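You operate a simulated robot arm through the tools that you are given. There is no shell and no other tool. Be economical: measure what you need, move in short steps, check, and stop when the job is done.

You are at the controls of a simulated two-armed robot. One attempt, no reset.

TASK
Stack the 25 mm block gauge from the top of the counter bench on top of the 35 mm block gauge. Then take the short block from the top of the counter bench and leave it in the tray a25 floor. Then close the bench drawer. Then fetch the printed bar from the top of the green table and set it on the top of the track plate. Then take the printed block from the top of the green table and leave it on the shelf of the green table. The order counts.

The check looks at the end state, three seconds after you hand in, the way a careful person would. Anything else that was tipped, shoved, dropped, spilled or broken makes it a failure.

THE ROBOT
Two 7-joint arms with vacuum grippers on one trunk, on a base that drives. Base frame: it is fixed to the floor where the robot stands at the start and does not move with it; the origin is under the middle of the robot, x ahead of it, y to its left, z up. Units: m, rad, N and s.
The left shoulder is at the start at [0.07, 0.175, 1.154], the right one opposite. With the tool pointing down near the work surface each hand reaches from about 0.3 to 0.8 m from the robot's upright axis, wherever it stands, measured 20 degrees to its own side. Places, roughly: bench drawer [-0.1, -3.8, 0.8]; block gauge [0.75, -0.25, 0.75]; printed bar [-7.75, 1.5, 0.75]; printed block [-8, 1.25, 0.75]; shelf of the green table [-7.8, 1.2, 0.2]; short block (8x4x4 cm) [0.6, 0.2, 0.8]; top of the track plate [-5.4, 3, 0.7]; tray A25 floor (19x16 cm) [-1.52, -2.2, 0.8]. Payload 3.5 kg a hand.
Tool frame (each hand has its own): the origin (TCP) lies in the middle of the cups' lips, and z points out of the cups. The gripper has 2 cups of 0.032 m across, covering 0.032 by 0.08 m (tool x, y); the bellows give 0.01 m. With the vacuum on, a cup seals on a smooth face that it is pressed against (1 to 4 N); it does not hold porous or soft things. The pull reaches 76 N.
Orientation is that of the tool frame in the base frame, as [roll, pitch, yaw] about the fixed x, y, z axes, in that order (R = Rz(yaw) Ry(pitch) Rx(roll)). With the cups facing straight down, the tool's x points along the base's -x, its y along +y and its z along -z.

THE INTERFACE
- The arms move only by the tool arm_command. It takes "left_moves", "right_moves" or both (then of equal length, played together; a hand with none holds still); each is text: rows parted by semicolons, each of 7 numbers parted by spaces: the vacuum: 1 switches it on, -1 off, then the shift along the tool's x, y, z in m, then the turn, a rotation vector about the tool's x, y, z in rad. In form: suction tx ty tz rx ry rz; .... A call has 1 to 8 rows; each row shifts and turns the commanded pose from where the row before left it, along the tool's axes as they then stand. Rows are played at 5 a second. More than 0.05 m and 0.15 rad between two rows, or a gripper value outside its range, and nothing of the call is played. A pose out of reach is approached as far as the arm can. The call stops where the force on the tool passes 40 N (or 10 N more than at its start, if that is more) or the arm is blocked; 0.2 s more then pass. The pull builds up within a second once a cup has sealed. Time passes only in rows, and 0.2 s behind the last, so rows that do not move give it time. The reply holds the time, the measured pose of the TCP, the force on the tool along the base axes and the pull of the vacuum, in the units named above and with some noise, with the torque about the TCP (base axes, N m) and any sound that the robot's microphone picked up.
- Cameras (640 x 400 px; columns grow to the right, rows downward): "scene" is now at [0.1312, -0.012, 1.4569]; the picture's right is [-0.15, -0.99, 0.00], its down [-0.70, 0.11, -0.70] and it looks along [0.70, -0.11, -0.71] (base axes); focal length 256 px, centre (320, 200). "left" rides on the left gripper at [0.074, -0.019, -0.11] in its tool frame; the picture's right is [0.25, 0.97, 0.00], its down [-0.77, 0.20, -0.60] and it looks along [-0.58, 0.15, 0.80] (tool axes); focal length 218 px, centre (320, 200). "right" rides on the right gripper at [0.074, 0.019, -0.11] in its tool frame; the picture's right is [-0.25, 0.97, 0.00], its down [-0.77, -0.20, -0.60] and it looks along [-0.58, -0.15, 0.80] (tool axes); focal length 218 px, centre (320, 200). There is no depth. A picture from a camera that has moved, and an enlarged one, comes with that camera's place and axes in the base frame and with its lens.
- capture(camera): a new picture of that camera. It takes no simulated time.
- lift_body(by): slides the trunk up (or, below 0, down) by that many m; the arms and the scene camera ride with it, the base frame stays. It gives what a move gives, with no picture.
- steer(legs): drives the robot by 1 to 6 legs, each [ahead, turn to the left] in m and rad, along the robot's own axes; the way and the turn of a leg run together, so that a leg with both is an arc; at most 1.5 m and 3.142 rad a leg. The arms and the cameras ride along, it lands a little off, and it stops where it bumps. It gives what a move gives.
- head_to(pan, tilt): turns the head with the scene camera to pan (to the left, within 1.501 rad either way) and tilt (down, from -0.506 to 1.204), counted from straight ahead of the robot. It gives what a move gives.
- zoom(camera, box): a new picture of the part [left, top, right, bottom] of that camera's present view, enlarged. It takes no simulated time.
- close_job(): hands the job in; it is judged then, once.

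Work in short steps. Places have to be worked out from the pictures, the camera data and where the tool is seen: move nearer, look again, correct. Check each grasp and each placing, and mend what went wrong. You have 165 turns and 138 pictures in all, those below and enlarged ones among them. Switch the vacuum off and draw the arms clear of the work before you hand the job in, unless the task says otherwise; then end with one line.

The tools are called after ">>>" by a JSON object that holds its "api" and its "payload". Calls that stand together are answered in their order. arm_command: Moves the arms, as the interface text tells. Its arguments: {"type":"object","properties":{"left_moves":{"type":"string"},"right_moves":{"type":"string"}},"required":[]} The other tools are called the same way: lift_body (by) slides the trunk up or down; steer (legs) drives the base; head_to (pan, tilt) turns the head that bears the scene camera; capture (camera) takes a picture; zoom (camera, box) takes an enlarged picture of a part of a camera's view; close_job () hands the job in.

At the start:

```text
time: 0.0
left_ee_pos: [0.6116, 0.1696, 1.0442]
left_orientation: [3.141, -0.001, 3.141]
left_ft_force: [-0.3, 0.1, -0.4]
left_wrist_torque: [-0.01, 0.01, 0.03]
left_pull: 0.2
right_ee_pos: [0.4769, -0.2317, 1.1268]
right_orientation: [-3.141, 0.001, 3.141]
right_ft_force: [0.1, -0.1, -0.5]
right_wrist_torque: [-0.04, 0.01, 0.01]
right_pull: 0.1
trunk travel left (down, up): [-0.65, 0.19]
robot x, y, heading: [0.0008, 0.0021, 0.005]
head pan, tilt: [-0.155, 0.789]
```

scene: 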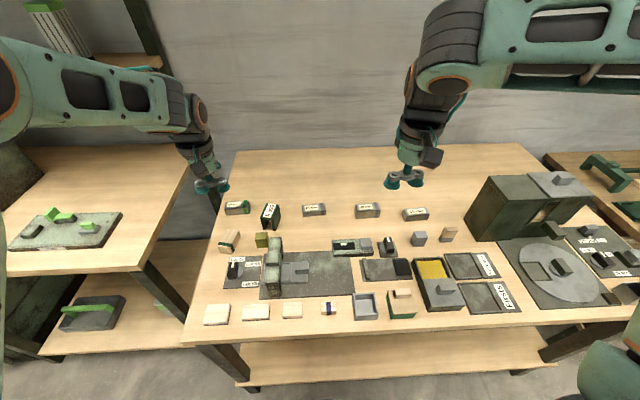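
right: 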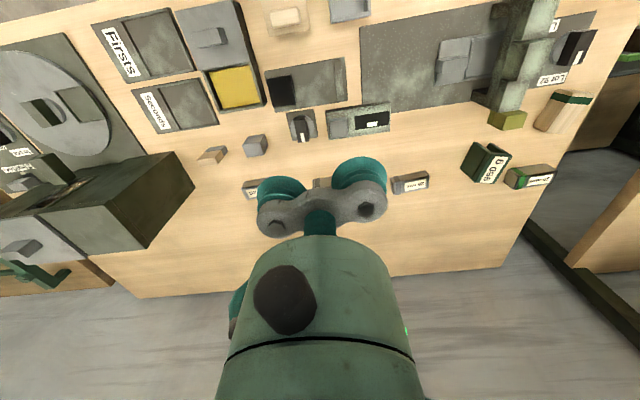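
left: 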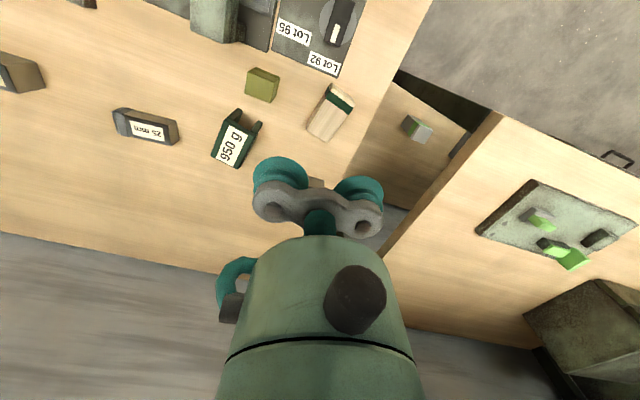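

The gauges with labels lie in the far row of the bench; I zoom in to read them.

>>> {"api": "zoom", "payload": {"camera": "scene", "box": [200, 190, 360, 290]}}

>>> {"api": "zoom", "payload": {"camera": "scene", "box": [320, 190, 480, 290]}}

```text
4.00 times, centred on (280, 240) of scene
camera zoom: at [0.1312, -0.012, 1.4569], right [-0.15, -0.99, 0.0], down [-0.7, 0.11, -0.7], along [0.7, -0.11, -0.71], focal length 1023 px, centre (480, 40)
```

zoom: 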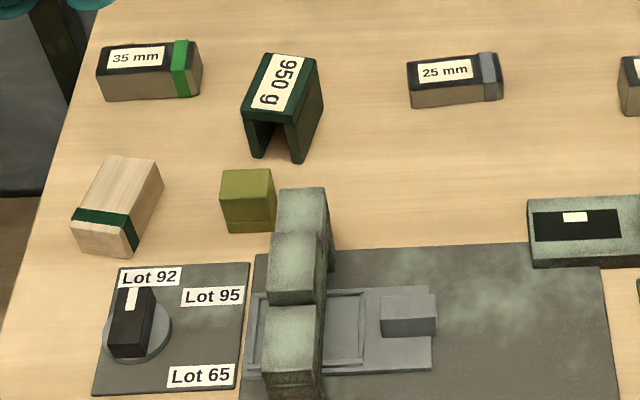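

```text
4.00 times, centred on (400, 240) of scene
camera zoom: at [0.1312, -0.012, 1.4569], right [-0.15, -0.99, 0.0], down [-0.7, 0.11, -0.7], along [0.7, -0.11, -0.71], focal length 1023 px, centre (0, 40)
```

zoom: 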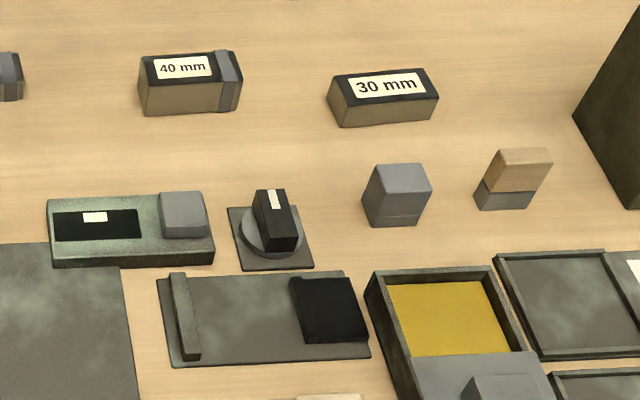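

Triangulating from three cameras: the 25 mm gauge top is near (0.72, -0.08, 0.81) and the 35 mm gauge top near (0.76, 0.177, 0.82). I bring the left hand over the 25 mm gauge, and shift the right hand aside.

>>> {"api": "arm_command", "payload": {"left_moves": "-1 -0.018 -0.0417 0.01 0 0 0;-1 -0.018 -0.0417 0.01 0 0 0;-1 -0.018 -0.0417 0.01 0 0 0;-1 -0.018 -0.0417 0.01 0 0 0;-1 -0.018 -0.0417 0.01 0 0 0;-1 -0.018 -0.0417 0.01 0 0 0", "right_moves": "-1 0.01 -0.03 0 0 0 0;-1 0.01 -0.03 0 0 0 0;-1 0.01 -0.03 0 0 0 0;-1 0.01 -0.03 0 0 0 0;-1 0.01 -0.03 0 0 0 0;-1 0.01 -0.03 0 0 0 0"}}

>>> {"api": "capture", "payload": {"camera": "left"}}

>>> {"api": "capture", "payload": {"camera": "scene"}}

```text
time: 1.4
left_ee_pos: [0.6878, -0.055, 0.996]
left_orientation: [-3.142, 0.001, -3.141]
left_ft_force: [-0.9, 0.2, 0.7]
left_wrist_torque: [0.03, -0.03, -0.04]
left_pull: 0.0
left hand out of reach, approached as far as the arm can: row 6
right_ee_pos: [0.4171, -0.4125, 1.125]
right_orientation: [3.139, -0.001, 3.142]
right_ft_force: [-0.2, 0.1, -0.4]
right_wrist_torque: [0.02, -0.03, 0.0]
right_pull: 0.0
trunk travel left (down, up): [-0.65, 0.19]
robot x, y, heading: [-0.0058, -0.0005, -0.002]
head pan, tilt: [-0.155, 0.789]
```

```text
132 pictures are left
camera left: at [0.6166, -0.0736, 1.106], right [-0.25, 0.97, 0.0], down [0.77, 0.2, 0.61], along [0.59, 0.15, -0.8], focal length 218 px, centre (320, 200)
```

left: 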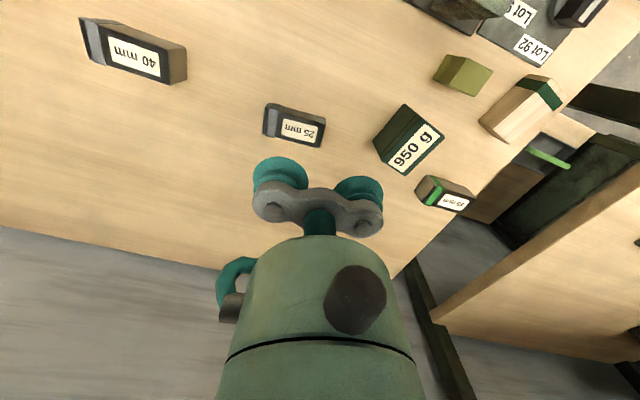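

```text
131 pictures are left
camera scene: at [0.1292, -0.014, 1.4572], right [-0.15, -0.99, 0.0], down [-0.7, 0.11, -0.71], along [0.7, -0.11, -0.71], focal length 256 px, centre (320, 200)
```

scene: 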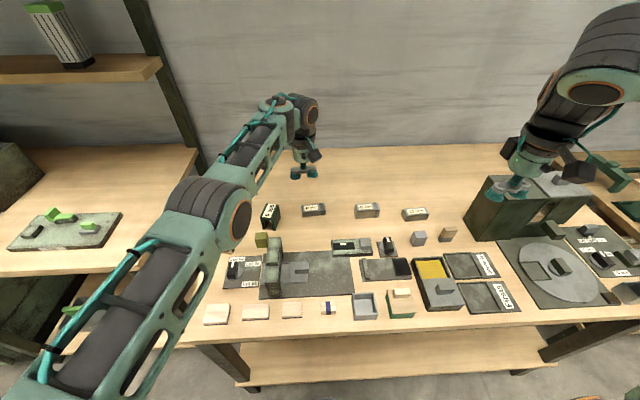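

The reach is short here. I look down at the gap between the base and the bench to see whether I can drive closer.

>>> {"api": "head_to", "payload": {"pan": 0, "tilt": 1.204}}

>>> {"api": "capture", "payload": {"camera": "scene"}}

```text
time: 2.3
left_ee_pos: [0.6905, -0.0526, 0.9942]
left_orientation: [-3.138, 0.001, -3.14]
left_ft_force: [-0.5, -0.1, 0.3]
left_wrist_torque: [0.02, -0.03, -0.02]
left_pull: 0.1
right_ee_pos: [0.4193, -0.4093, 1.1242]
right_orientation: [-3.14, 0.001, 3.141]
right_ft_force: [0.7, 0.1, -0.5]
right_wrist_torque: [0.0, 0.03, 0.0]
right_pull: 0.0
trunk travel left (down, up): [-0.65, 0.19]
robot x, y, heading: [0.0025, -0.002, -0.001]
head pan, tilt: [0.0, 1.201]
```

```text
130 pictures are left
camera scene: at [0.1073, 0.0007, 1.4284], right [0.0, -1.0, 0.0], down [-0.93, 0.0, -0.36], along [0.36, 0.0, -0.93], focal length 256 px, centre (320, 200)
```

scene: 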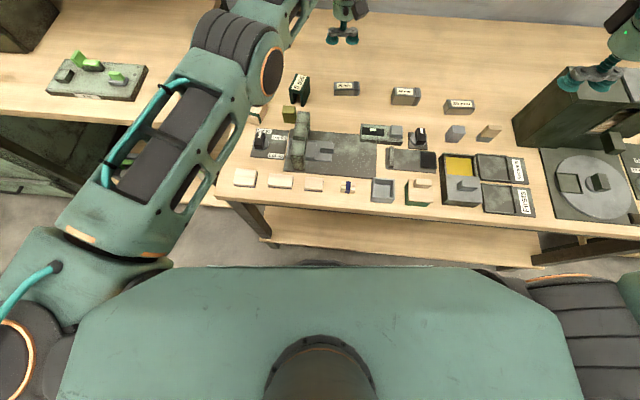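

The bench edge is at about x = 0.26–0.35. I'll lower the trunk by 0.1 m to improve reach, keeping the hands above everything.

>>> {"api": "lift_body", "payload": {"by": -0.1}}

>>> {"api": "arm_command", "payload": {"left_moves": "-1 -0.01 -0.01 0 0 0 0;-1 -0.01 -0.01 0 0 0 0;-1 -0.01 -0.01 0 0 0 0;-1 0 0 0 0 0 0"}}

>>> {"api": "capture", "payload": {"camera": "left"}}

```text
time: 3.6
left_ee_pos: [0.6907, -0.0531, 0.8943]
left_orientation: [-3.139, 0.001, 3.139]
left_ft_force: [0.2, 0.4, 0.2]
left_wrist_torque: [0.01, 0.04, 0.03]
left_pull: 0.0
right_ee_pos: [0.4185, -0.4094, 1.026]
right_orientation: [-3.141, 0.0, -3.14]
right_ft_force: [-0.1, 0.0, 0.1]
right_wrist_torque: [-0.01, -0.02, 0.01]
right_pull: 0.0
trunk travel left (down, up): [-0.55, 0.29]
robot x, y, heading: [-0.001, 0.0022, -0.004]
head pan, tilt: [0.0, 1.201]
```

```text
time: 4.6
left_ee_pos: [0.689, -0.053, 0.8941]
left_orientation: [-3.137, 0.003, 3.141]
left_ft_force: [0.4, 0.6, -0.3]
left_wrist_torque: [0.03, 0.0, -0.04]
left_pull: 0.1
left hand out of reach, approached as far as the arm can: row 1, 2, 3
right_ee_pos: [0.42, -0.4084, 1.0229]
right_orientation: [3.141, -0.003, -3.141]
right_ft_force: [-0.3, 0.2, -0.4]
right_wrist_torque: [-0.03, 0.01, 0.01]
right_pull: 0.1
trunk travel left (down, up): [-0.55, 0.29]
robot x, y, heading: [0.0021, 0.0017, -0.001]
head pan, tilt: [0.0, 1.201]
```

```text
129 pictures are left
camera left: at [0.6184, -0.072, 1.0055], right [-0.25, 0.97, 0.0], down [0.77, 0.2, 0.6], along [0.59, 0.15, -0.8], focal length 218 px, centre (320, 200)
```

left: 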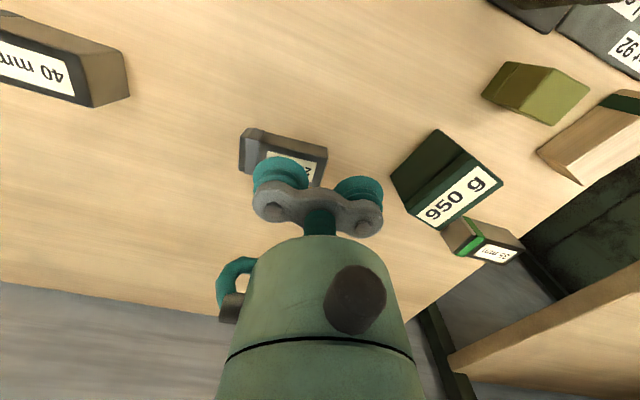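

Still out of reach by a little; driving 0.08 m forward (edge ≥ 0.26 m away) should fix this.

>>> {"api": "steer", "payload": {"legs": [[0.05, 0]]}}

>>> {"api": "capture", "payload": {"camera": "scene"}}

```text
time: 5.5
left_ee_pos: [0.7405, -0.0512, 0.8923]
left_orientation: [-3.139, -0.002, -3.139]
left_ft_force: [0.9, 0.0, -1.7]
left_wrist_torque: [0.02, 0.02, 0.01]
left_pull: 0.1
right_ee_pos: [0.4695, -0.409, 1.023]
right_orientation: [-3.141, -0.003, -3.141]
right_ft_force: [0.3, 0.7, -0.3]
right_wrist_torque: [0.0, 0.05, 0.0]
right_pull: 0.0
trunk travel left (down, up): [-0.55, 0.29]
robot x, y, heading: [0.0505, -0.0014, -0.0]
head pan, tilt: [0.0, 1.201]
```

```text
128 pictures are left
camera scene: at [0.1588, 0.0007, 1.3281], right [0.0, -1.0, 0.0], down [-0.93, 0.0, -0.36], along [0.36, 0.0, -0.93], focal length 256 px, centre (320, 200)
```

scene: 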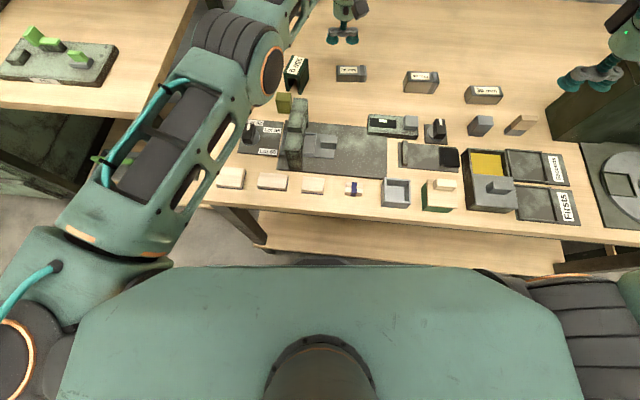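

No bump. I move the hand to the estimated gauge centre (0.722, -0.08) and check from above.

>>> {"api": "arm_command", "payload": {"left_moves": "-1 0.009 -0.014 0 0 0 0;-1 0.009 -0.014 0 0 0 0;-1 0 0 0 0 0 0"}}

>>> {"api": "zoom", "payload": {"camera": "scene", "box": [260, 0, 420, 100]}}

>>> {"api": "capture", "payload": {"camera": "left"}}

```text
time: 6.3
left_ee_pos: [0.7259, -0.0631, 0.8951]
left_orientation: [-3.138, 0.003, -3.14]
left_ft_force: [0.5, 0.5, 0.5]
left_wrist_torque: [0.03, -0.02, 0.0]
left_pull: 0.0
left hand out of reach, approached as far as the arm can: row 1, 2
right_ee_pos: [0.468, -0.4093, 1.0248]
right_orientation: [-3.141, 0.001, -3.138]
right_ft_force: [-0.7, 0.0, -0.7]
right_wrist_torque: [0.02, -0.01, -0.04]
right_pull: 0.0
trunk travel left (down, up): [-0.55, 0.29]
robot x, y, heading: [0.0477, 0.0032, -0.002]
head pan, tilt: [0.0, 1.201]
```

```text
4.00 times, centred on (340, 50) of scene
camera zoom: at [0.1545, 0.0005, 1.3285], right [0.0, -1.0, 0.0], down [-0.93, 0.0, -0.36], along [0.36, 0.0, -0.93], focal length 1023 px, centre (240, 800)
```

zoom: 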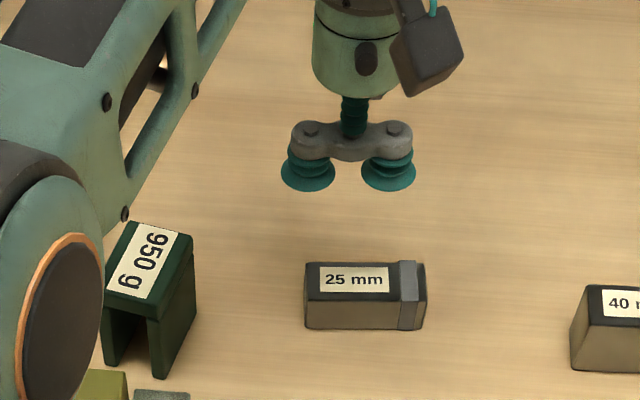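

```text
126 pictures are left
camera left: at [0.6541, -0.0822, 1.0065], right [-0.25, 0.97, 0.0], down [0.77, 0.21, 0.61], along [0.59, 0.15, -0.8], focal length 218 px, centre (320, 200)
```

left: 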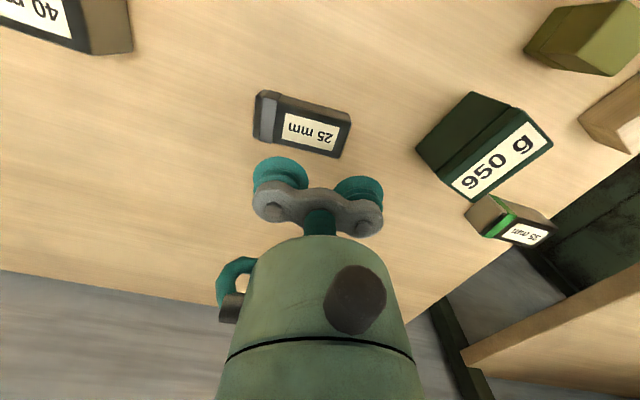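

The left arm is at its limit crossing over. I'll raise the trunk back, turn the base left ~0.33 rad, and use the right arm for both gauges; first I raise trunk and retract the left hand.

>>> {"api": "lift_body", "payload": {"by": 0.1}}

>>> {"api": "arm_command", "payload": {"left_moves": "-1 0.04 0 -0.02 0 0 0;-1 0.04 0 -0.02 0 0 0;-1 0.04 0.02 0 0 0 0;-1 0.04 0.02 0 0 0 0;-1 0.04 0.02 0 0 0 0;-1 0 0 0 0 0 0"}}

>>> {"api": "steer", "payload": {"legs": [[0, 0.33]]}}

>>> {"api": "head_to", "payload": {"pan": -0.3, "tilt": 0.9}}

>>> {"api": "capture", "payload": {"camera": "scene"}}

```text
time: 7.7
left_ee_pos: [0.7263, -0.0624, 0.9957]
left_orientation: [-3.138, 0.002, -3.14]
left_ft_force: [0.9, 0.9, 0.7]
left_wrist_torque: [-0.01, -0.01, 0.03]
left_pull: 0.1
right_ee_pos: [0.4679, -0.4095, 1.1246]
right_orientation: [-3.141, 0.0, -3.14]
right_ft_force: [-0.4, -0.1, -1.0]
right_wrist_torque: [-0.03, 0.01, -0.02]
right_pull: 0.1
trunk travel left (down, up): [-0.65, 0.19]
robot x, y, heading: [0.052, 0.0029, 0.003]
head pan, tilt: [0.0, 1.201]
```

```text
time: 9.1
left_ee_pos: [0.6579, -0.0659, 1.0505]
left_orientation: [-3.137, -0.001, -3.139]
left_ft_force: [0.1, -0.8, -1.0]
left_wrist_torque: [0.0, 0.02, 0.01]
left_pull: 0.0
left hand out of reach, approached as far as the arm can: row 2, 3, 4, 5
right_ee_pos: [0.4689, -0.4096, 1.1238]
right_orientation: [-3.14, -0.001, -3.141]
right_ft_force: [0.3, -0.3, 0.3]
right_wrist_torque: [0.01, 0.02, 0.01]
right_pull: 0.1
trunk travel left (down, up): [-0.65, 0.19]
robot x, y, heading: [0.0486, 0.0031, -0.002]
head pan, tilt: [0.0, 1.201]
```

```text
time: 10.5
left_ee_pos: [0.645, 0.1401, 1.0512]
left_orientation: [-3.137, -0.002, -2.804]
left_ft_force: [0.3, -0.7, -0.5]
left_wrist_torque: [0.02, -0.03, -0.01]
left_pull: 0.1
right_ee_pos: [0.5806, -0.2468, 1.123]
right_orientation: [3.141, 0.0, -2.802]
right_ft_force: [0.0, 0.3, 0.1]
right_wrist_torque: [0.0, 0.01, -0.01]
right_pull: 0.1
trunk travel left (down, up): [-0.65, 0.19]
robot x, y, heading: [0.048, 0.0041, 0.341]
head pan, tilt: [0.0, 1.201]
```

```text
time: 11.3
left_ee_pos: [0.6459, 0.1402, 1.0485]
left_orientation: [-3.137, 0.0, -2.803]
left_ft_force: [0.4, 0.6, -0.8]
left_wrist_torque: [-0.01, 0.01, 0.0]
left_pull: 0.1
right_ee_pos: [0.5793, -0.2474, 1.123]
right_orientation: [-3.141, 0.0, -2.802]
right_ft_force: [-0.2, 0.2, 0.1]
right_wrist_torque: [-0.02, -0.01, -0.01]
right_pull: 0.1
trunk travel left (down, up): [-0.65, 0.19]
robot x, y, heading: [0.0476, -0.0017, 0.343]
head pan, tilt: [-0.3, 0.901]
```

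```text
125 pictures are left
camera scene: at [0.1721, 0.0203, 1.4482], right [0.04, -1.0, 0.0], down [-0.78, -0.03, -0.62], along [0.62, 0.03, -0.78], focal length 256 px, centre (320, 200)
```

scene: 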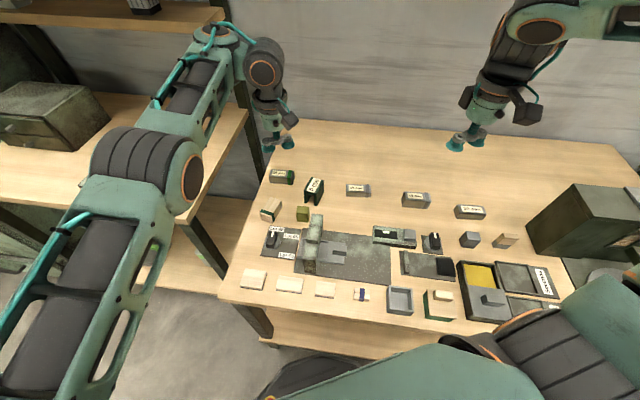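

The turn went fine. Now I retract the left hand and bring the right hand, yaw aligned with the base, over the 25 mm gauge near (0.725, -0.082).

>>> {"api": "arm_command", "payload": {"left_moves": "-1 0.025 0.02 0 0 0 0;-1 0.025 0.02 0 0 0 0;-1 0.025 0.02 0 0 0 0;-1 0.025 0.02 0 0 0 0;-1 0.025 0.02 0 0 0 0;-1 0.025 0.02 0 0 0 0;-1 0.025 0.02 0 0 0 0;-1 0.025 0.02 0 0 0 0", "right_moves": "-1 0 0 0.02 0 0 0.1137;-1 0 0 0.02 0 0 0.1137;-1 0 0 0.02 0 0 0.1137;-1 -0.0292 0.033 0.02 0 0 0;-1 -0.0292 0.033 0.02 0 0 0;-1 -0.0292 0.033 0.02 0 0 0;-1 -0.0292 0.033 0.02 0 0 0;-1 -0.0292 0.033 0.02 0 0 0"}}

>>> {"api": "capture", "payload": {"camera": "right"}}

>>> {"api": "capture", "payload": {"camera": "scene"}}

```text
time: 13.1
left_ee_pos: [0.6179, 0.2291, 1.1077]
left_orientation: [-3.126, -0.021, -2.781]
left_ft_force: [-0.2, -0.9, 0.4]
left_wrist_torque: [-0.02, 0.0, 0.0]
left_pull: 0.1
left hand out of reach, approached as far as the arm can: row 1, 2, 3, 4, 5, 6, 7, 8
right_ee_pos: [0.7237, -0.0818, 0.964]
right_orientation: [3.141, -0.001, 3.14]
right_ft_force: [-0.4, -0.4, -0.6]
right_wrist_torque: [-0.01, -0.01, -0.03]
right_pull: 0.0
trunk travel left (down, up): [-0.65, 0.19]
robot x, y, heading: [0.0534, -0.0015, 0.345]
head pan, tilt: [-0.3, 0.901]
```

```text
124 pictures are left
camera right: at [0.6522, -0.0631, 1.0746], right [0.25, 0.97, 0.0], down [0.77, -0.2, 0.6], along [0.58, -0.15, -0.8], focal length 218 px, centre (320, 200)
```

right: 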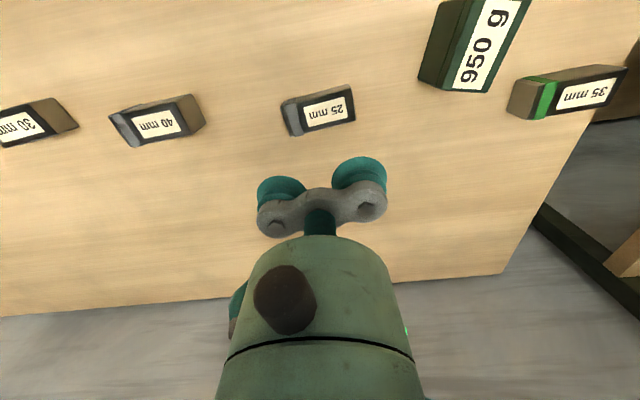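

```text
123 pictures are left
camera scene: at [0.1729, 0.0226, 1.4481], right [0.04, -1.0, 0.0], down [-0.78, -0.03, -0.62], along [0.62, 0.02, -0.78], focal length 256 px, centre (320, 200)
```

scene: 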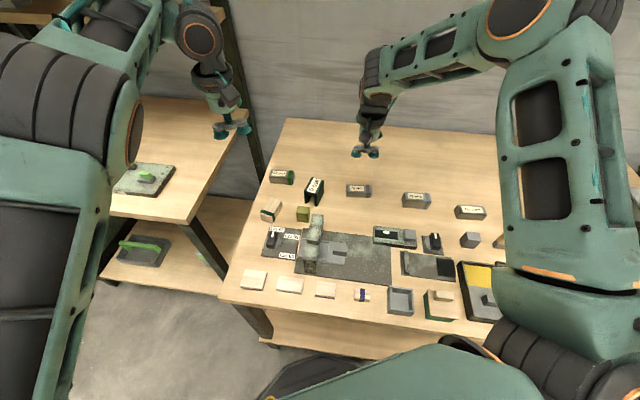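

The right hand is roughly above the gauge. I zoom the right camera for a fine correction, and move the left hand further left/up out of the way.

>>> {"api": "arm_command", "payload": {"left_moves": "-1 0 0.04 0 0 0 0;-1 0 0.04 0 0 0 0;-1 0 0.04 0 0 0 0;-1 0 0 0 0 0 0", "right_moves": "-1 0 0 0.02 0 0 0;-1 0 0 0.02 0 0 0;-1 0 0 0.02 0 0 0;-1 0 0 0 0 0 0"}}

>>> {"api": "zoom", "payload": {"camera": "right", "box": [240, 80, 400, 180]}}

>>> {"api": "zoom", "payload": {"camera": "scene", "box": [300, 130, 420, 205]}}

```text
time: 14.1
left_ee_pos: [0.5775, 0.3259, 1.1135]
left_orientation: [-3.137, -0.001, -2.807]
left_ft_force: [0.9, 0.9, -0.8]
left_wrist_torque: [0.01, 0.03, 0.01]
left_pull: 0.0
right_ee_pos: [0.7259, -0.0829, 0.904]
right_orientation: [-3.141, -0.002, 3.139]
right_ft_force: [-0.2, -0.3, 0.0]
right_wrist_torque: [0.03, 0.01, 0.05]
right_pull: 0.0
trunk travel left (down, up): [-0.65, 0.19]
robot x, y, heading: [0.0473, 0.0017, 0.342]
head pan, tilt: [-0.3, 0.901]
```

```text
4.00 times, centred on (320, 130) of right
camera zoom: at [0.6527, -0.0638, 1.0144], right [0.25, 0.97, 0.0], down [0.77, -0.2, 0.6], along [0.58, -0.15, -0.8], focal length 873 px, centre (320, 480)
```

zoom: 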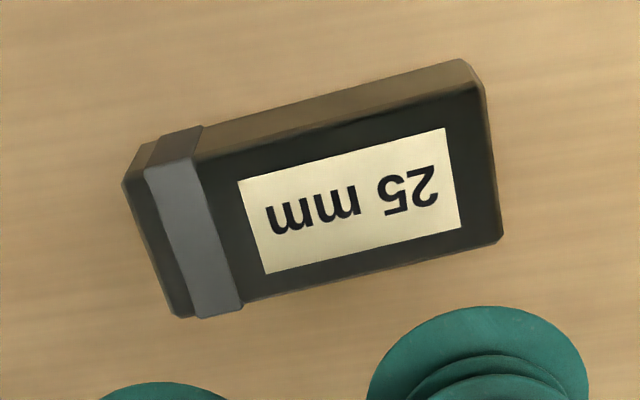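

```text
5.33 times, centred on (360, 168) of scene
camera zoom: at [0.173, 0.0207, 1.4481], right [0.04, -1.0, 0.0], down [-0.78, -0.03, -0.62], along [0.62, 0.03, -0.78], focal length 1364 px, centre (107, 373)
```

zoom: 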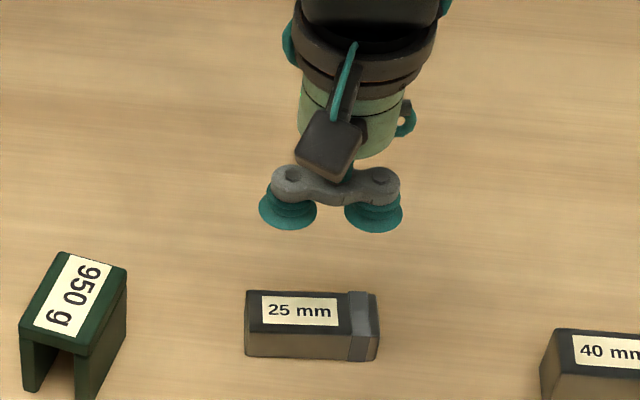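

The gauge's top centre computes to (0.7225, -0.0815) with yaw about 0. I descend with vacuum on.

>>> {"api": "arm_command", "payload": {"right_moves": "1 0.003 0.001 0.03 0 0 0;1 0 0 0.03 0 0 0;1 0 0 0.016 0 0 0;1 0 0 0.005 0 0 0;1 0 0 0.005 0 0 0;1 0 0 0 0 0 0"}}

```text
time: 15.5
left_ee_pos: [0.5755, 0.3275, 1.1123]
left_orientation: [-3.138, 0.0, -2.802]
left_ft_force: [-0.2, 0.2, -0.3]
left_wrist_torque: [0.01, 0.0, -0.01]
left_pull: 0.1
right_ee_pos: [0.7248, -0.0813, 0.818]
right_orientation: [-3.141, 0.0, 3.139]
right_ft_force: [1.3, -1.0, 3.9]
right_wrist_torque: [0.0, 0.04, 0.01]
right_pull: 0.1
trunk travel left (down, up): [-0.65, 0.19]
robot x, y, heading: [0.0499, 0.0009, 0.336]
head pan, tilt: [-0.3, 0.901]
```

Contact at about 0.82 (3.9 N); I press slightly and wait for the seal.

>>> {"api": "arm_command", "payload": {"right_moves": "1 0 0 0.002 0 0 0;1 0 0 0 0 0 0;1 0 0 0 0 0 0;1 0 0 0 0 0 0;1 0 0 0 0 0 0"}}

```text
time: 16.7
left_ee_pos: [0.5758, 0.3269, 1.1134]
left_orientation: [-3.137, 0.0, -2.802]
left_ft_force: [-0.3, -0.1, -0.5]
left_wrist_torque: [-0.01, -0.01, 0.0]
left_pull: 0.2
right_ee_pos: [0.7237, -0.081, 0.8159]
right_orientation: [-3.141, 0.001, 3.139]
right_ft_force: [4.8, 0.0, 10.1]
right_wrist_torque: [0.1, 0.14, -0.03]
right_pull: 37.7
trunk travel left (down, up): [-0.65, 0.19]
robot x, y, heading: [0.0497, 0.0012, 0.339]
head pan, tilt: [-0.3, 0.901]
```

One cup (37.7 N) is holding; I lift gently and check.

>>> {"api": "arm_command", "payload": {"right_moves": "1 0 0 -0.01 0 0 0;1 0 0 -0.02 0 0 0;1 0 0 -0.03 0 0 0;1 0 0 -0.03 0 0 0;1 0 0 0 0 0 0"}}

>>> {"api": "zoom", "payload": {"camera": "scene", "box": [240, 110, 400, 210]}}

>>> {"api": "capture", "payload": {"camera": "right"}}

```text
time: 17.9
left_ee_pos: [0.5771, 0.3265, 1.1117]
left_orientation: [-3.137, 0.001, -2.804]
left_ft_force: [0.1, 0.2, 0.6]
left_wrist_torque: [-0.01, 0.05, 0.01]
left_pull: 0.0
right_ee_pos: [0.7247, -0.0809, 0.9041]
right_orientation: [-3.141, -0.002, 3.138]
right_ft_force: [-0.2, 0.1, -2.2]
right_wrist_torque: [0.0, 0.04, -0.03]
right_pull: 37.6
trunk travel left (down, up): [-0.65, 0.19]
robot x, y, heading: [0.0489, -0.0014, 0.339]
head pan, tilt: [-0.3, 0.901]
```

```text
4.00 times, centred on (320, 160) of scene
camera zoom: at [0.173, 0.0205, 1.4481], right [0.04, -1.0, 0.0], down [-0.78, -0.03, -0.62], along [0.62, 0.03, -0.78], focal length 1023 px, centre (320, 360)
```

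zoom: 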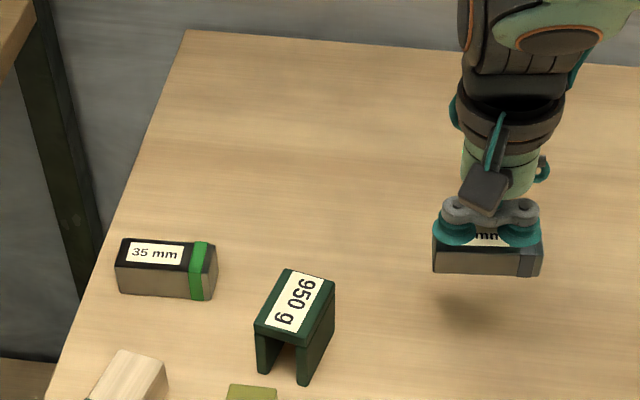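

```text
119 pictures are left
camera right: at [0.6514, -0.0618, 1.0154], right [0.26, 0.97, 0.0], down [0.77, -0.2, 0.6], along [0.58, -0.15, -0.8], focal length 218 px, centre (320, 200)
```

right: 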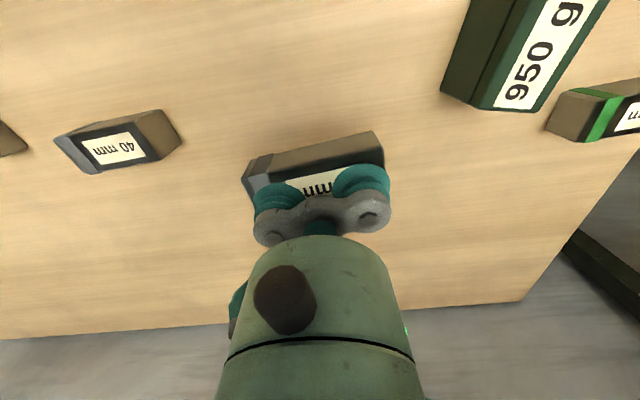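

Held level. I raise and carry it towards the 35 mm gauge, then look again to fine-tune.

>>> {"api": "arm_command", "payload": {"right_moves": "1 0 0 -0.03 0 0 0;1 0 0 -0.02 0 0 0;1 -0.006 0.04 0 0 0 0;1 -0.006 0.04 0 0 0 0;1 -0.006 0.04 0 0 0 0;1 -0.006 0.04 0 0 0 0;1 -0.006 0.04 0 0 0 0;1 0 0.02 0 0 0 0", "left_moves": "-1 0 0.03 0 0 0 0;-1 0 0.03 0 0 0 0;-1 0 0 0 0 0 0;-1 0 0 0 0 0 0;-1 0 0 0 0 0 0;-1 0 0 0 0 0 0;-1 0 0 0 0 0 0;-1 0 0 0 0 0 0"}}

>>> {"api": "capture", "payload": {"camera": "right"}}

>>> {"api": "capture", "payload": {"camera": "scene"}}

```text
time: 19.7
left_ee_pos: [0.5563, 0.3842, 1.1133]
left_orientation: [-3.138, -0.001, -2.802]
left_ft_force: [0.2, 0.1, 0.6]
left_wrist_torque: [0.02, 0.04, -0.02]
left_pull: 0.1
right_ee_pos: [0.7547, 0.1393, 0.9575]
right_orientation: [3.141, -0.003, 3.14]
right_ft_force: [0.0, 0.0, -0.7]
right_wrist_torque: [-0.02, 0.09, 0.02]
right_pull: 75.6
trunk travel left (down, up): [-0.65, 0.19]
robot x, y, heading: [0.0475, -0.0006, 0.345]
head pan, tilt: [-0.3, 0.901]
```

```text
118 pictures are left
camera right: at [0.6821, 0.1588, 1.0677], right [0.26, 0.97, 0.0], down [0.77, -0.2, 0.6], along [0.58, -0.15, -0.8], focal length 218 px, centre (320, 200)
```

right: 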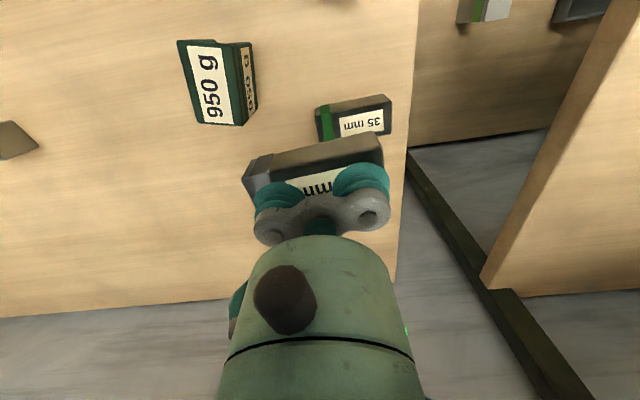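

```text
117 pictures are left
camera scene: at [0.1722, 0.0211, 1.4482], right [0.04, -1.0, 0.0], down [-0.78, -0.03, -0.62], along [0.62, 0.02, -0.78], focal length 256 px, centre (320, 200)
```

scene: 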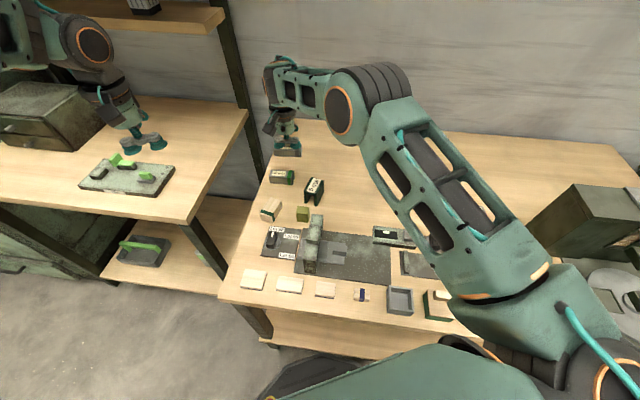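

Both cups now sealed (75.6 N). Zoom on the 35 mm gauge for a precise position.

>>> {"api": "zoom", "payload": {"camera": "right", "box": [280, 70, 440, 170]}}

>>> {"api": "zoom", "payload": {"camera": "scene", "box": [240, 130, 340, 192]}}

```text
4.00 times, centred on (360, 120) of right
camera zoom: at [0.6821, 0.1588, 1.0677], right [0.26, 0.97, 0.0], down [0.77, -0.2, 0.6], along [0.58, -0.15, -0.8], focal length 873 px, centre (160, 520)
```

zoom: 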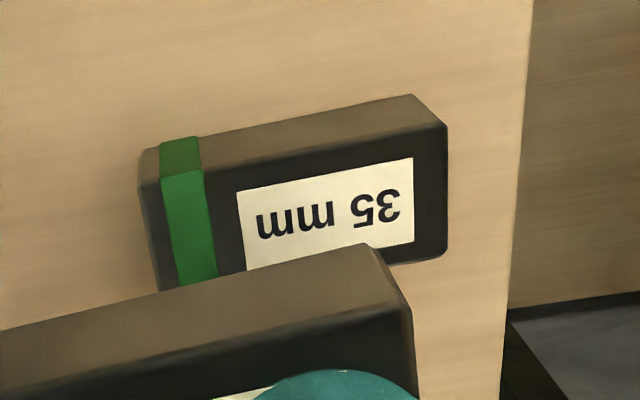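

```text
6.40 times, centred on (290, 161) of scene
camera zoom: at [0.1722, 0.0211, 1.4482], right [0.04, -1.0, 0.0], down [-0.78, -0.03, -0.62], along [0.62, 0.02, -0.78], focal length 1637 px, centre (512, 450)
```

zoom: 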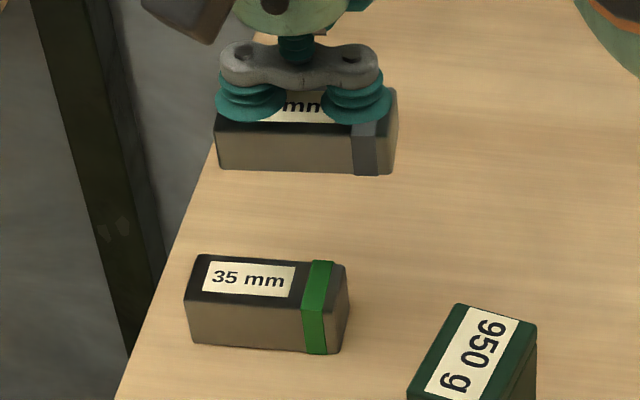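

35 mm gauge top centre works out to (0.767, 0.176), yaw about -0.07. I align over it and descend to just above.

>>> {"api": "arm_command", "payload": {"right_moves": "1 -0.012 0.037 0 0 0 0.07;1 0 0 0 0 0 0;1 0 0 0.03 0 0 0;1 0 0 0.03 0 0 0;1 0 0 0.015 0 0 0;1 0 0 0 0 0 0"}}

>>> {"api": "zoom", "payload": {"camera": "scene", "box": [240, 130, 340, 192]}}

>>> {"api": "zoom", "payload": {"camera": "right", "box": [240, 80, 400, 180]}}

```text
time: 21.1
left_ee_pos: [0.5573, 0.3856, 1.113]
left_orientation: [-3.136, 0.0, -2.803]
left_ft_force: [-0.5, 0.1, 0.4]
left_wrist_torque: [-0.01, 0.02, 0.01]
left_pull: 0.0
right_ee_pos: [0.7677, 0.1768, 0.8797]
right_orientation: [-3.141, -0.001, 3.071]
right_ft_force: [-0.7, 0.6, -1.1]
right_wrist_torque: [-0.02, 0.04, 0.03]
right_pull: 75.9
trunk travel left (down, up): [-0.65, 0.19]
robot x, y, heading: [0.0476, -0.0028, 0.346]
head pan, tilt: [-0.3, 0.901]
```

```text
6.40 times, centred on (290, 161) of scene
camera zoom: at [0.1721, 0.0211, 1.4482], right [0.04, -1.0, 0.0], down [-0.78, -0.03, -0.62], along [0.62, 0.02, -0.78], focal length 1637 px, centre (512, 450)
```

zoom: 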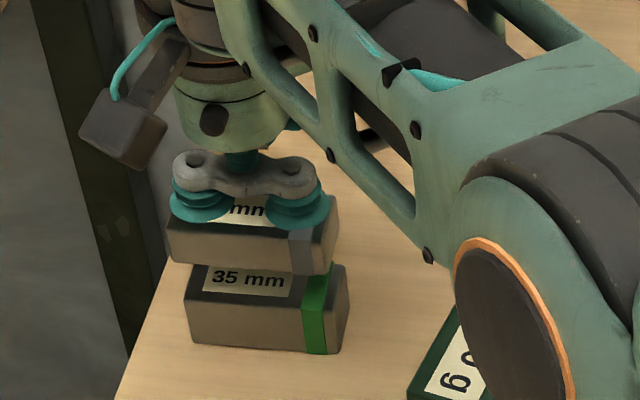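

```text
4.00 times, centred on (320, 130) of right
camera zoom: at [0.697, 0.2002, 0.9905], right [0.32, 0.95, 0.0], down [0.75, -0.26, 0.6], along [0.57, -0.19, -0.8], focal length 873 px, centre (320, 480)
```

zoom: 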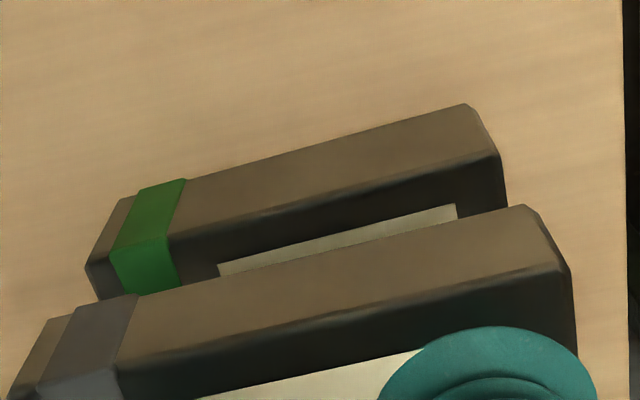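

Aligned and parallel. I descend in small steps to contact.

>>> {"api": "arm_command", "payload": {"right_moves": "1 0 0 0.008 0 0 0;1 0 0 0.006 0 0 0;1 0 0 0.003 0 0 0;1 0 0 0.003 0 0 0;1 0 0 0 0 0 0"}}

```text
time: 22.3
left_ee_pos: [0.5575, 0.3847, 1.115]
left_orientation: [-3.137, 0.001, -2.804]
left_ft_force: [-0.2, 0.0, 0.0]
left_wrist_torque: [-0.01, 0.0, -0.02]
left_pull: 0.2
right_ee_pos: [0.7659, 0.175, 0.8601]
right_orientation: [-3.141, 0.0, 3.07]
right_ft_force: [-0.4, -0.1, -2.0]
right_wrist_torque: [0.0, 0.02, -0.02]
right_pull: 75.2
trunk travel left (down, up): [-0.65, 0.19]
robot x, y, heading: [0.0481, 0.0035, 0.344]
head pan, tilt: [-0.3, 0.901]
```

>>> {"api": "arm_command", "payload": {"right_moves": "1 0 0 0.003 0 0 0;1 0 0 0.002 0 0 0;1 0 0 0 0 0 0"}}

>>> {"api": "zoom", "payload": {"camera": "scene", "box": [240, 130, 340, 192]}}

```text
time: 23.1
left_ee_pos: [0.5575, 0.3858, 1.114]
left_orientation: [-3.138, 0.0, -2.804]
left_ft_force: [0.8, 0.0, -0.2]
left_wrist_torque: [-0.02, 0.0, -0.02]
left_pull: 0.1
right_ee_pos: [0.7644, 0.1766, 0.8562]
right_orientation: [-3.141, -0.001, 3.07]
right_ft_force: [-0.4, 0.3, -2.1]
right_wrist_torque: [0.02, 0.05, 0.02]
right_pull: 75.1
trunk travel left (down, up): [-0.65, 0.19]
robot x, y, heading: [0.0471, 0.0035, 0.341]
head pan, tilt: [-0.3, 0.901]
```

```text
6.40 times, centred on (290, 161) of scene
camera zoom: at [0.1721, 0.0207, 1.4482], right [0.04, -1.0, 0.0], down [-0.78, -0.03, -0.62], along [0.62, 0.03, -0.78], focal length 1637 px, centre (512, 450)
```

zoom: 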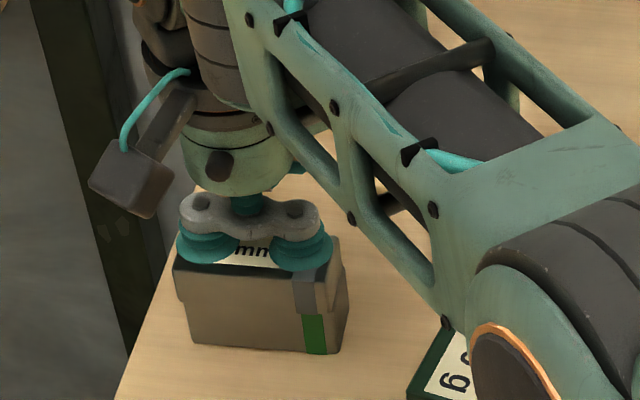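

Almost touching, still no contact force; I continue by 2 mm steps.

>>> {"api": "arm_command", "payload": {"right_moves": "1 0 0 0.002 0 0 0;1 0 0 0.002 0 0 0;1 0 0 0 0 0 0"}}

```text
time: 23.9
left_ee_pos: [0.555, 0.3846, 1.115]
left_orientation: [-3.136, 0.0, -2.801]
left_ft_force: [0.2, 0.0, -0.1]
left_wrist_torque: [-0.02, -0.01, 0.0]
left_pull: 0.1
right_ee_pos: [0.7636, 0.1759, 0.8545]
right_orientation: [3.141, 0.005, 3.069]
right_ft_force: [5.4, 3.5, 14.8]
right_wrist_torque: [-0.12, 0.1, 0.04]
right_pull: 75.3
trunk travel left (down, up): [-0.65, 0.19]
robot x, y, heading: [0.0468, -0.0034, 0.338]
head pan, tilt: [-0.3, 0.901]
```

Contact (14.8 N). I release and rise.

>>> {"api": "arm_command", "payload": {"right_moves": "1 0 0 -0.001 0 0 0;-1 0 0 0 0 0 0;-1 0 0 0 0 0 0;-1 0 0 0 0 0 0;-1 0 0 0 0 0 0"}}

>>> {"api": "arm_command", "payload": {"right_moves": "-1 0 0 -0.005 0 0 0;-1 0 0 -0.01 0 0 0;-1 0 0 -0.03 0 0 0;-1 0 0 -0.04 0 0 0;-1 0 0 -0.04 0 0 0"}}

>>> {"api": "zoom", "payload": {"camera": "scene", "box": [240, 130, 340, 192]}}

>>> {"api": "capture", "payload": {"camera": "right"}}

```text
time: 25.1
left_ee_pos: [0.556, 0.3849, 1.1142]
left_orientation: [-3.139, -0.001, -2.802]
left_ft_force: [0.4, -0.5, -0.7]
left_wrist_torque: [0.03, -0.01, -0.01]
left_pull: 0.2
right_ee_pos: [0.7644, 0.1753, 0.8548]
right_orientation: [3.141, 0.001, 3.07]
right_ft_force: [-2.4, -0.4, 3.2]
right_wrist_torque: [0.02, -0.05, 0.02]
right_pull: 0.0
trunk travel left (down, up): [-0.65, 0.19]
robot x, y, heading: [0.0466, 0.0047, 0.344]
head pan, tilt: [-0.3, 0.901]
```

```text
time: 26.3
left_ee_pos: [0.5549, 0.3852, 1.1146]
left_orientation: [-3.138, 0.0, -2.803]
left_ft_force: [0.2, -0.2, 0.1]
left_wrist_torque: [-0.02, 0.01, 0.01]
left_pull: 0.2
right_ee_pos: [0.7621, 0.1765, 0.9779]
right_orientation: [3.141, 0.0, 3.069]
right_ft_force: [0.1, 0.4, -0.1]
right_wrist_torque: [-0.01, 0.0, -0.02]
right_pull: 0.0
trunk travel left (down, up): [-0.65, 0.19]
robot x, y, heading: [0.0457, 0.0027, 0.345]
head pan, tilt: [-0.3, 0.901]
```

```text
6.40 times, centred on (290, 161) of scene
camera zoom: at [0.1708, 0.0206, 1.4483], right [0.04, -1.0, 0.0], down [-0.78, -0.03, -0.62], along [0.62, 0.03, -0.78], focal length 1637 px, centre (512, 450)
```

zoom: 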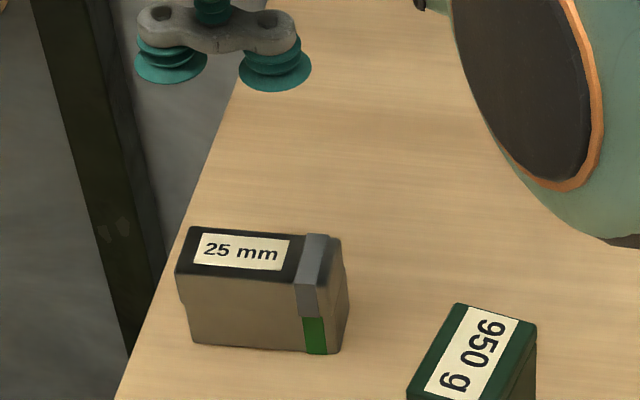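

```text
110 pictures are left
camera right: at [0.69, 0.1998, 1.088], right [0.32, 0.95, 0.0], down [0.75, -0.26, 0.6], along [0.57, -0.19, -0.8], focal length 218 px, centre (320, 200)
```

right: 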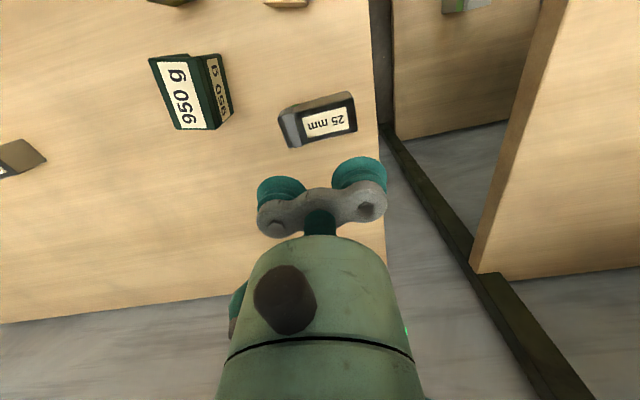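

The gauges are stacked. Next the short block (wood with green band); zoom to locate it.

>>> {"api": "zoom", "payload": {"camera": "scene", "box": [240, 190, 340, 252]}}

>>> {"api": "zoom", "payload": {"camera": "left", "box": [0, 0, 320, 200]}}

```text
6.40 times, centred on (290, 221) of scene
camera zoom: at [0.1708, 0.0206, 1.4483], right [0.04, -1.0, 0.0], down [-0.78, -0.03, -0.62], along [0.62, 0.03, -0.78], focal length 1637 px, centre (512, 66)
```

zoom: 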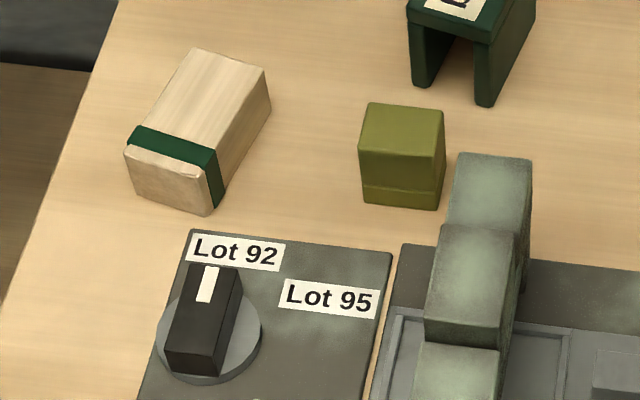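

```text
2.00 times, centred on (160, 100) of left
camera zoom: at [0.4946, 0.3424, 1.2251], right [-0.56, 0.83, 0.0], down [0.66, 0.45, 0.6], along [0.5, 0.34, -0.8], focal length 436 px, centre (640, 400)
```

zoom: 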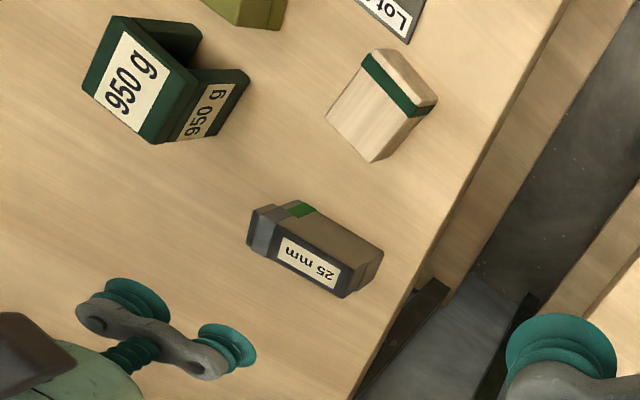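

The block's top centre is near (0.623, 0.188), long axis at yaw about -0.33. I move the right hand above it and start turning so that the cups line up with its long axis.

>>> {"api": "arm_command", "payload": {"right_moves": "-1 0.035 0 0 0 0 0;-1 0.035 0 0 0 0 0;-1 0.035 0 0 0 0 0;-1 0.035 0.002 0 0 0 0;-1 0 0 0 0 0 -0.131;-1 0 0 0 0 0 -0.131;-1 0 0 0 0 0 -0.131;-1 0 0 0 0 0 -0.131"}}

>>> {"api": "arm_command", "payload": {"right_moves": "-1 0 0 0 0 0 -0.131;-1 0 0 0 0 0 -0.131;-1 0 0 0 0 0 -0.131;-1 0 0 0 0 0 -0.131;-1 0 0 0 0 0 -0.131;-1 0 0 0 0 0 -0.131;-1 0 0 0 0 0 0"}}

>>> {"api": "capture", "payload": {"camera": "right"}}

>>> {"api": "capture", "payload": {"camera": "scene"}}

```text
time: 28.1
left_ee_pos: [0.5576, 0.3839, 1.1129]
left_orientation: [-3.138, 0.001, -2.803]
left_ft_force: [0.0, 0.5, -0.2]
left_wrist_torque: [-0.02, 0.0, 0.0]
left_pull: 0.0
right_ee_pos: [0.6264, 0.187, 0.9776]
right_orientation: [3.141, 0.001, -2.687]
right_ft_force: [-1.6, 0.1, 0.4]
right_wrist_torque: [0.02, 0.0, 0.01]
right_pull: 0.0
trunk travel left (down, up): [-0.65, 0.19]
robot x, y, heading: [0.0493, -0.002, 0.342]
head pan, tilt: [-0.3, 0.901]
```

```text
time: 29.7
left_ee_pos: [0.5573, 0.3848, 1.113]
left_orientation: [-3.137, -0.001, -2.805]
left_ft_force: [-0.2, 0.0, -0.4]
left_wrist_torque: [-0.04, 0.0, 0.04]
left_pull: 0.1
right_ee_pos: [0.6284, 0.185, 0.9769]
right_orientation: [3.138, 0.002, -1.905]
right_ft_force: [0.5, 0.3, -0.3]
right_wrist_torque: [0.01, -0.02, 0.01]
right_pull: 0.0
trunk travel left (down, up): [-0.65, 0.19]
robot x, y, heading: [0.0476, 0.0045, 0.342]
head pan, tilt: [-0.3, 0.901]
```

```text
107 pictures are left
camera right: at [0.5865, 0.1224, 1.0882], right [-0.83, 0.56, 0.0], down [0.44, 0.66, 0.61], along [0.33, 0.5, -0.8], focal length 218 px, centre (320, 200)
```

right: 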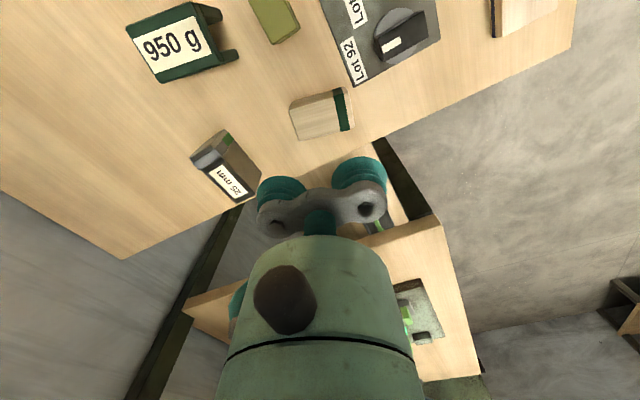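

```text
106 pictures are left
camera scene: at [0.1721, 0.0208, 1.4482], right [0.04, -1.0, 0.0], down [-0.78, -0.03, -0.62], along [0.62, 0.03, -0.78], focal length 256 px, centre (320, 200)
```

scene: 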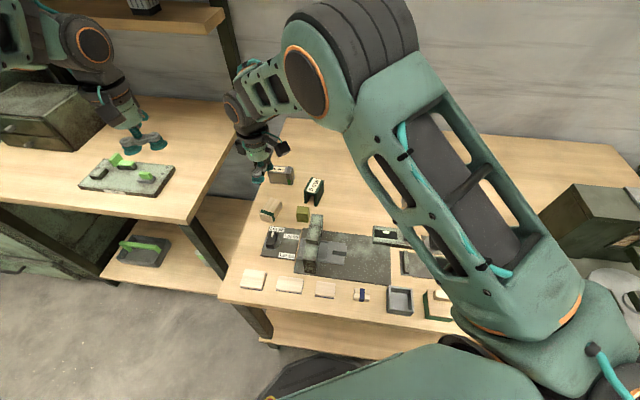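

Rotation works. Zoom the right camera on the block.

>>> {"api": "zoom", "payload": {"camera": "right", "box": [260, 70, 388, 150]}}

```text
5.00 times, centred on (324, 110) of right
camera zoom: at [0.5865, 0.1224, 1.0882], right [-0.83, 0.56, 0.0], down [0.44, 0.66, 0.61], along [0.33, 0.5, -0.8], focal length 1091 px, centre (300, 650)
```

zoom: 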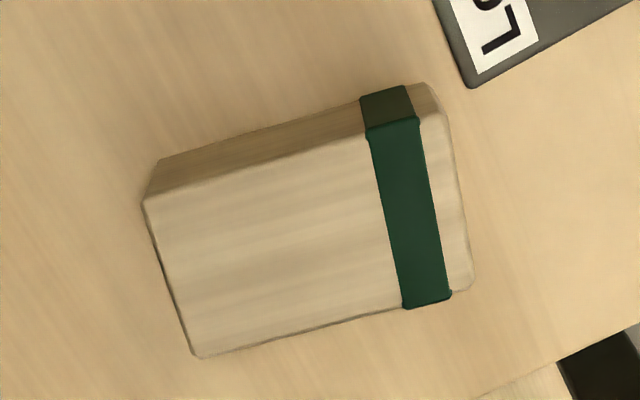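

Block top: centre (0.6255, 0.187), ~0.068 m long with a raised green band at the near end. I place one cup on the plain wood (TCP at about (0.614, 0.191)) and descend.

>>> {"api": "arm_command", "payload": {"right_moves": "-1 -0.001 0.015 0 0 0 -0.015;-1 0 0 0.04 0 0 0;-1 0 0 0.04 0 0 0;1 0 0 0.04 0 0 0;1 0 0 0.005 0 0 0;1 0 0 0 0 0 0"}}

>>> {"api": "capture", "payload": {"camera": "right"}}

```text
time: 31.1
left_ee_pos: [0.5566, 0.3846, 1.1141]
left_orientation: [-3.139, -0.001, -2.803]
left_ft_force: [-0.1, 0.4, 0.6]
left_wrist_torque: [0.02, 0.0, -0.02]
left_pull: 0.0
right_ee_pos: [0.6142, 0.193, 0.8527]
right_orientation: [-3.14, -0.002, -1.886]
right_ft_force: [0.0, 0.6, -0.1]
right_wrist_torque: [0.0, -0.03, 0.01]
right_pull: 0.1
trunk travel left (down, up): [-0.65, 0.19]
robot x, y, heading: [0.0477, 0.0024, 0.339]
head pan, tilt: [-0.3, 0.901]
```

```text
104 pictures are left
camera right: at [0.5737, 0.1294, 0.9631], right [-0.84, 0.54, 0.0], down [0.43, 0.67, 0.6], along [0.33, 0.51, -0.8], focal length 218 px, centre (320, 200)
```

right: 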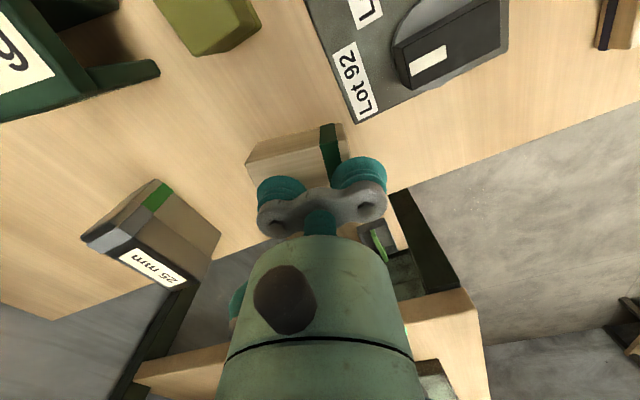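

Aligned; one cup above the plain wood. Descend to contact.

>>> {"api": "arm_command", "payload": {"right_moves": "1 0 0 0.008 0 0 0;1 0 0 0.006 0 0 0;1 0 0 0.004 0 0 0;1 0 0 0 0 0 0;1 0 0 0 0 0 0"}}

```text
time: 32.3
left_ee_pos: [0.557, 0.385, 1.1144]
left_orientation: [-3.138, 0.0, -2.804]
left_ft_force: [0.7, 0.2, -1.0]
left_wrist_torque: [0.0, -0.02, 0.0]
left_pull: 0.1
right_ee_pos: [0.613, 0.1946, 0.8353]
right_orientation: [-3.139, -0.001, -1.888]
right_ft_force: [-0.4, 1.1, 3.8]
right_wrist_torque: [-0.17, -0.47, 0.03]
right_pull: 37.4
trunk travel left (down, up): [-0.65, 0.19]
robot x, y, heading: [0.0531, 0.0001, 0.34]
head pan, tilt: [-0.3, 0.901]
```

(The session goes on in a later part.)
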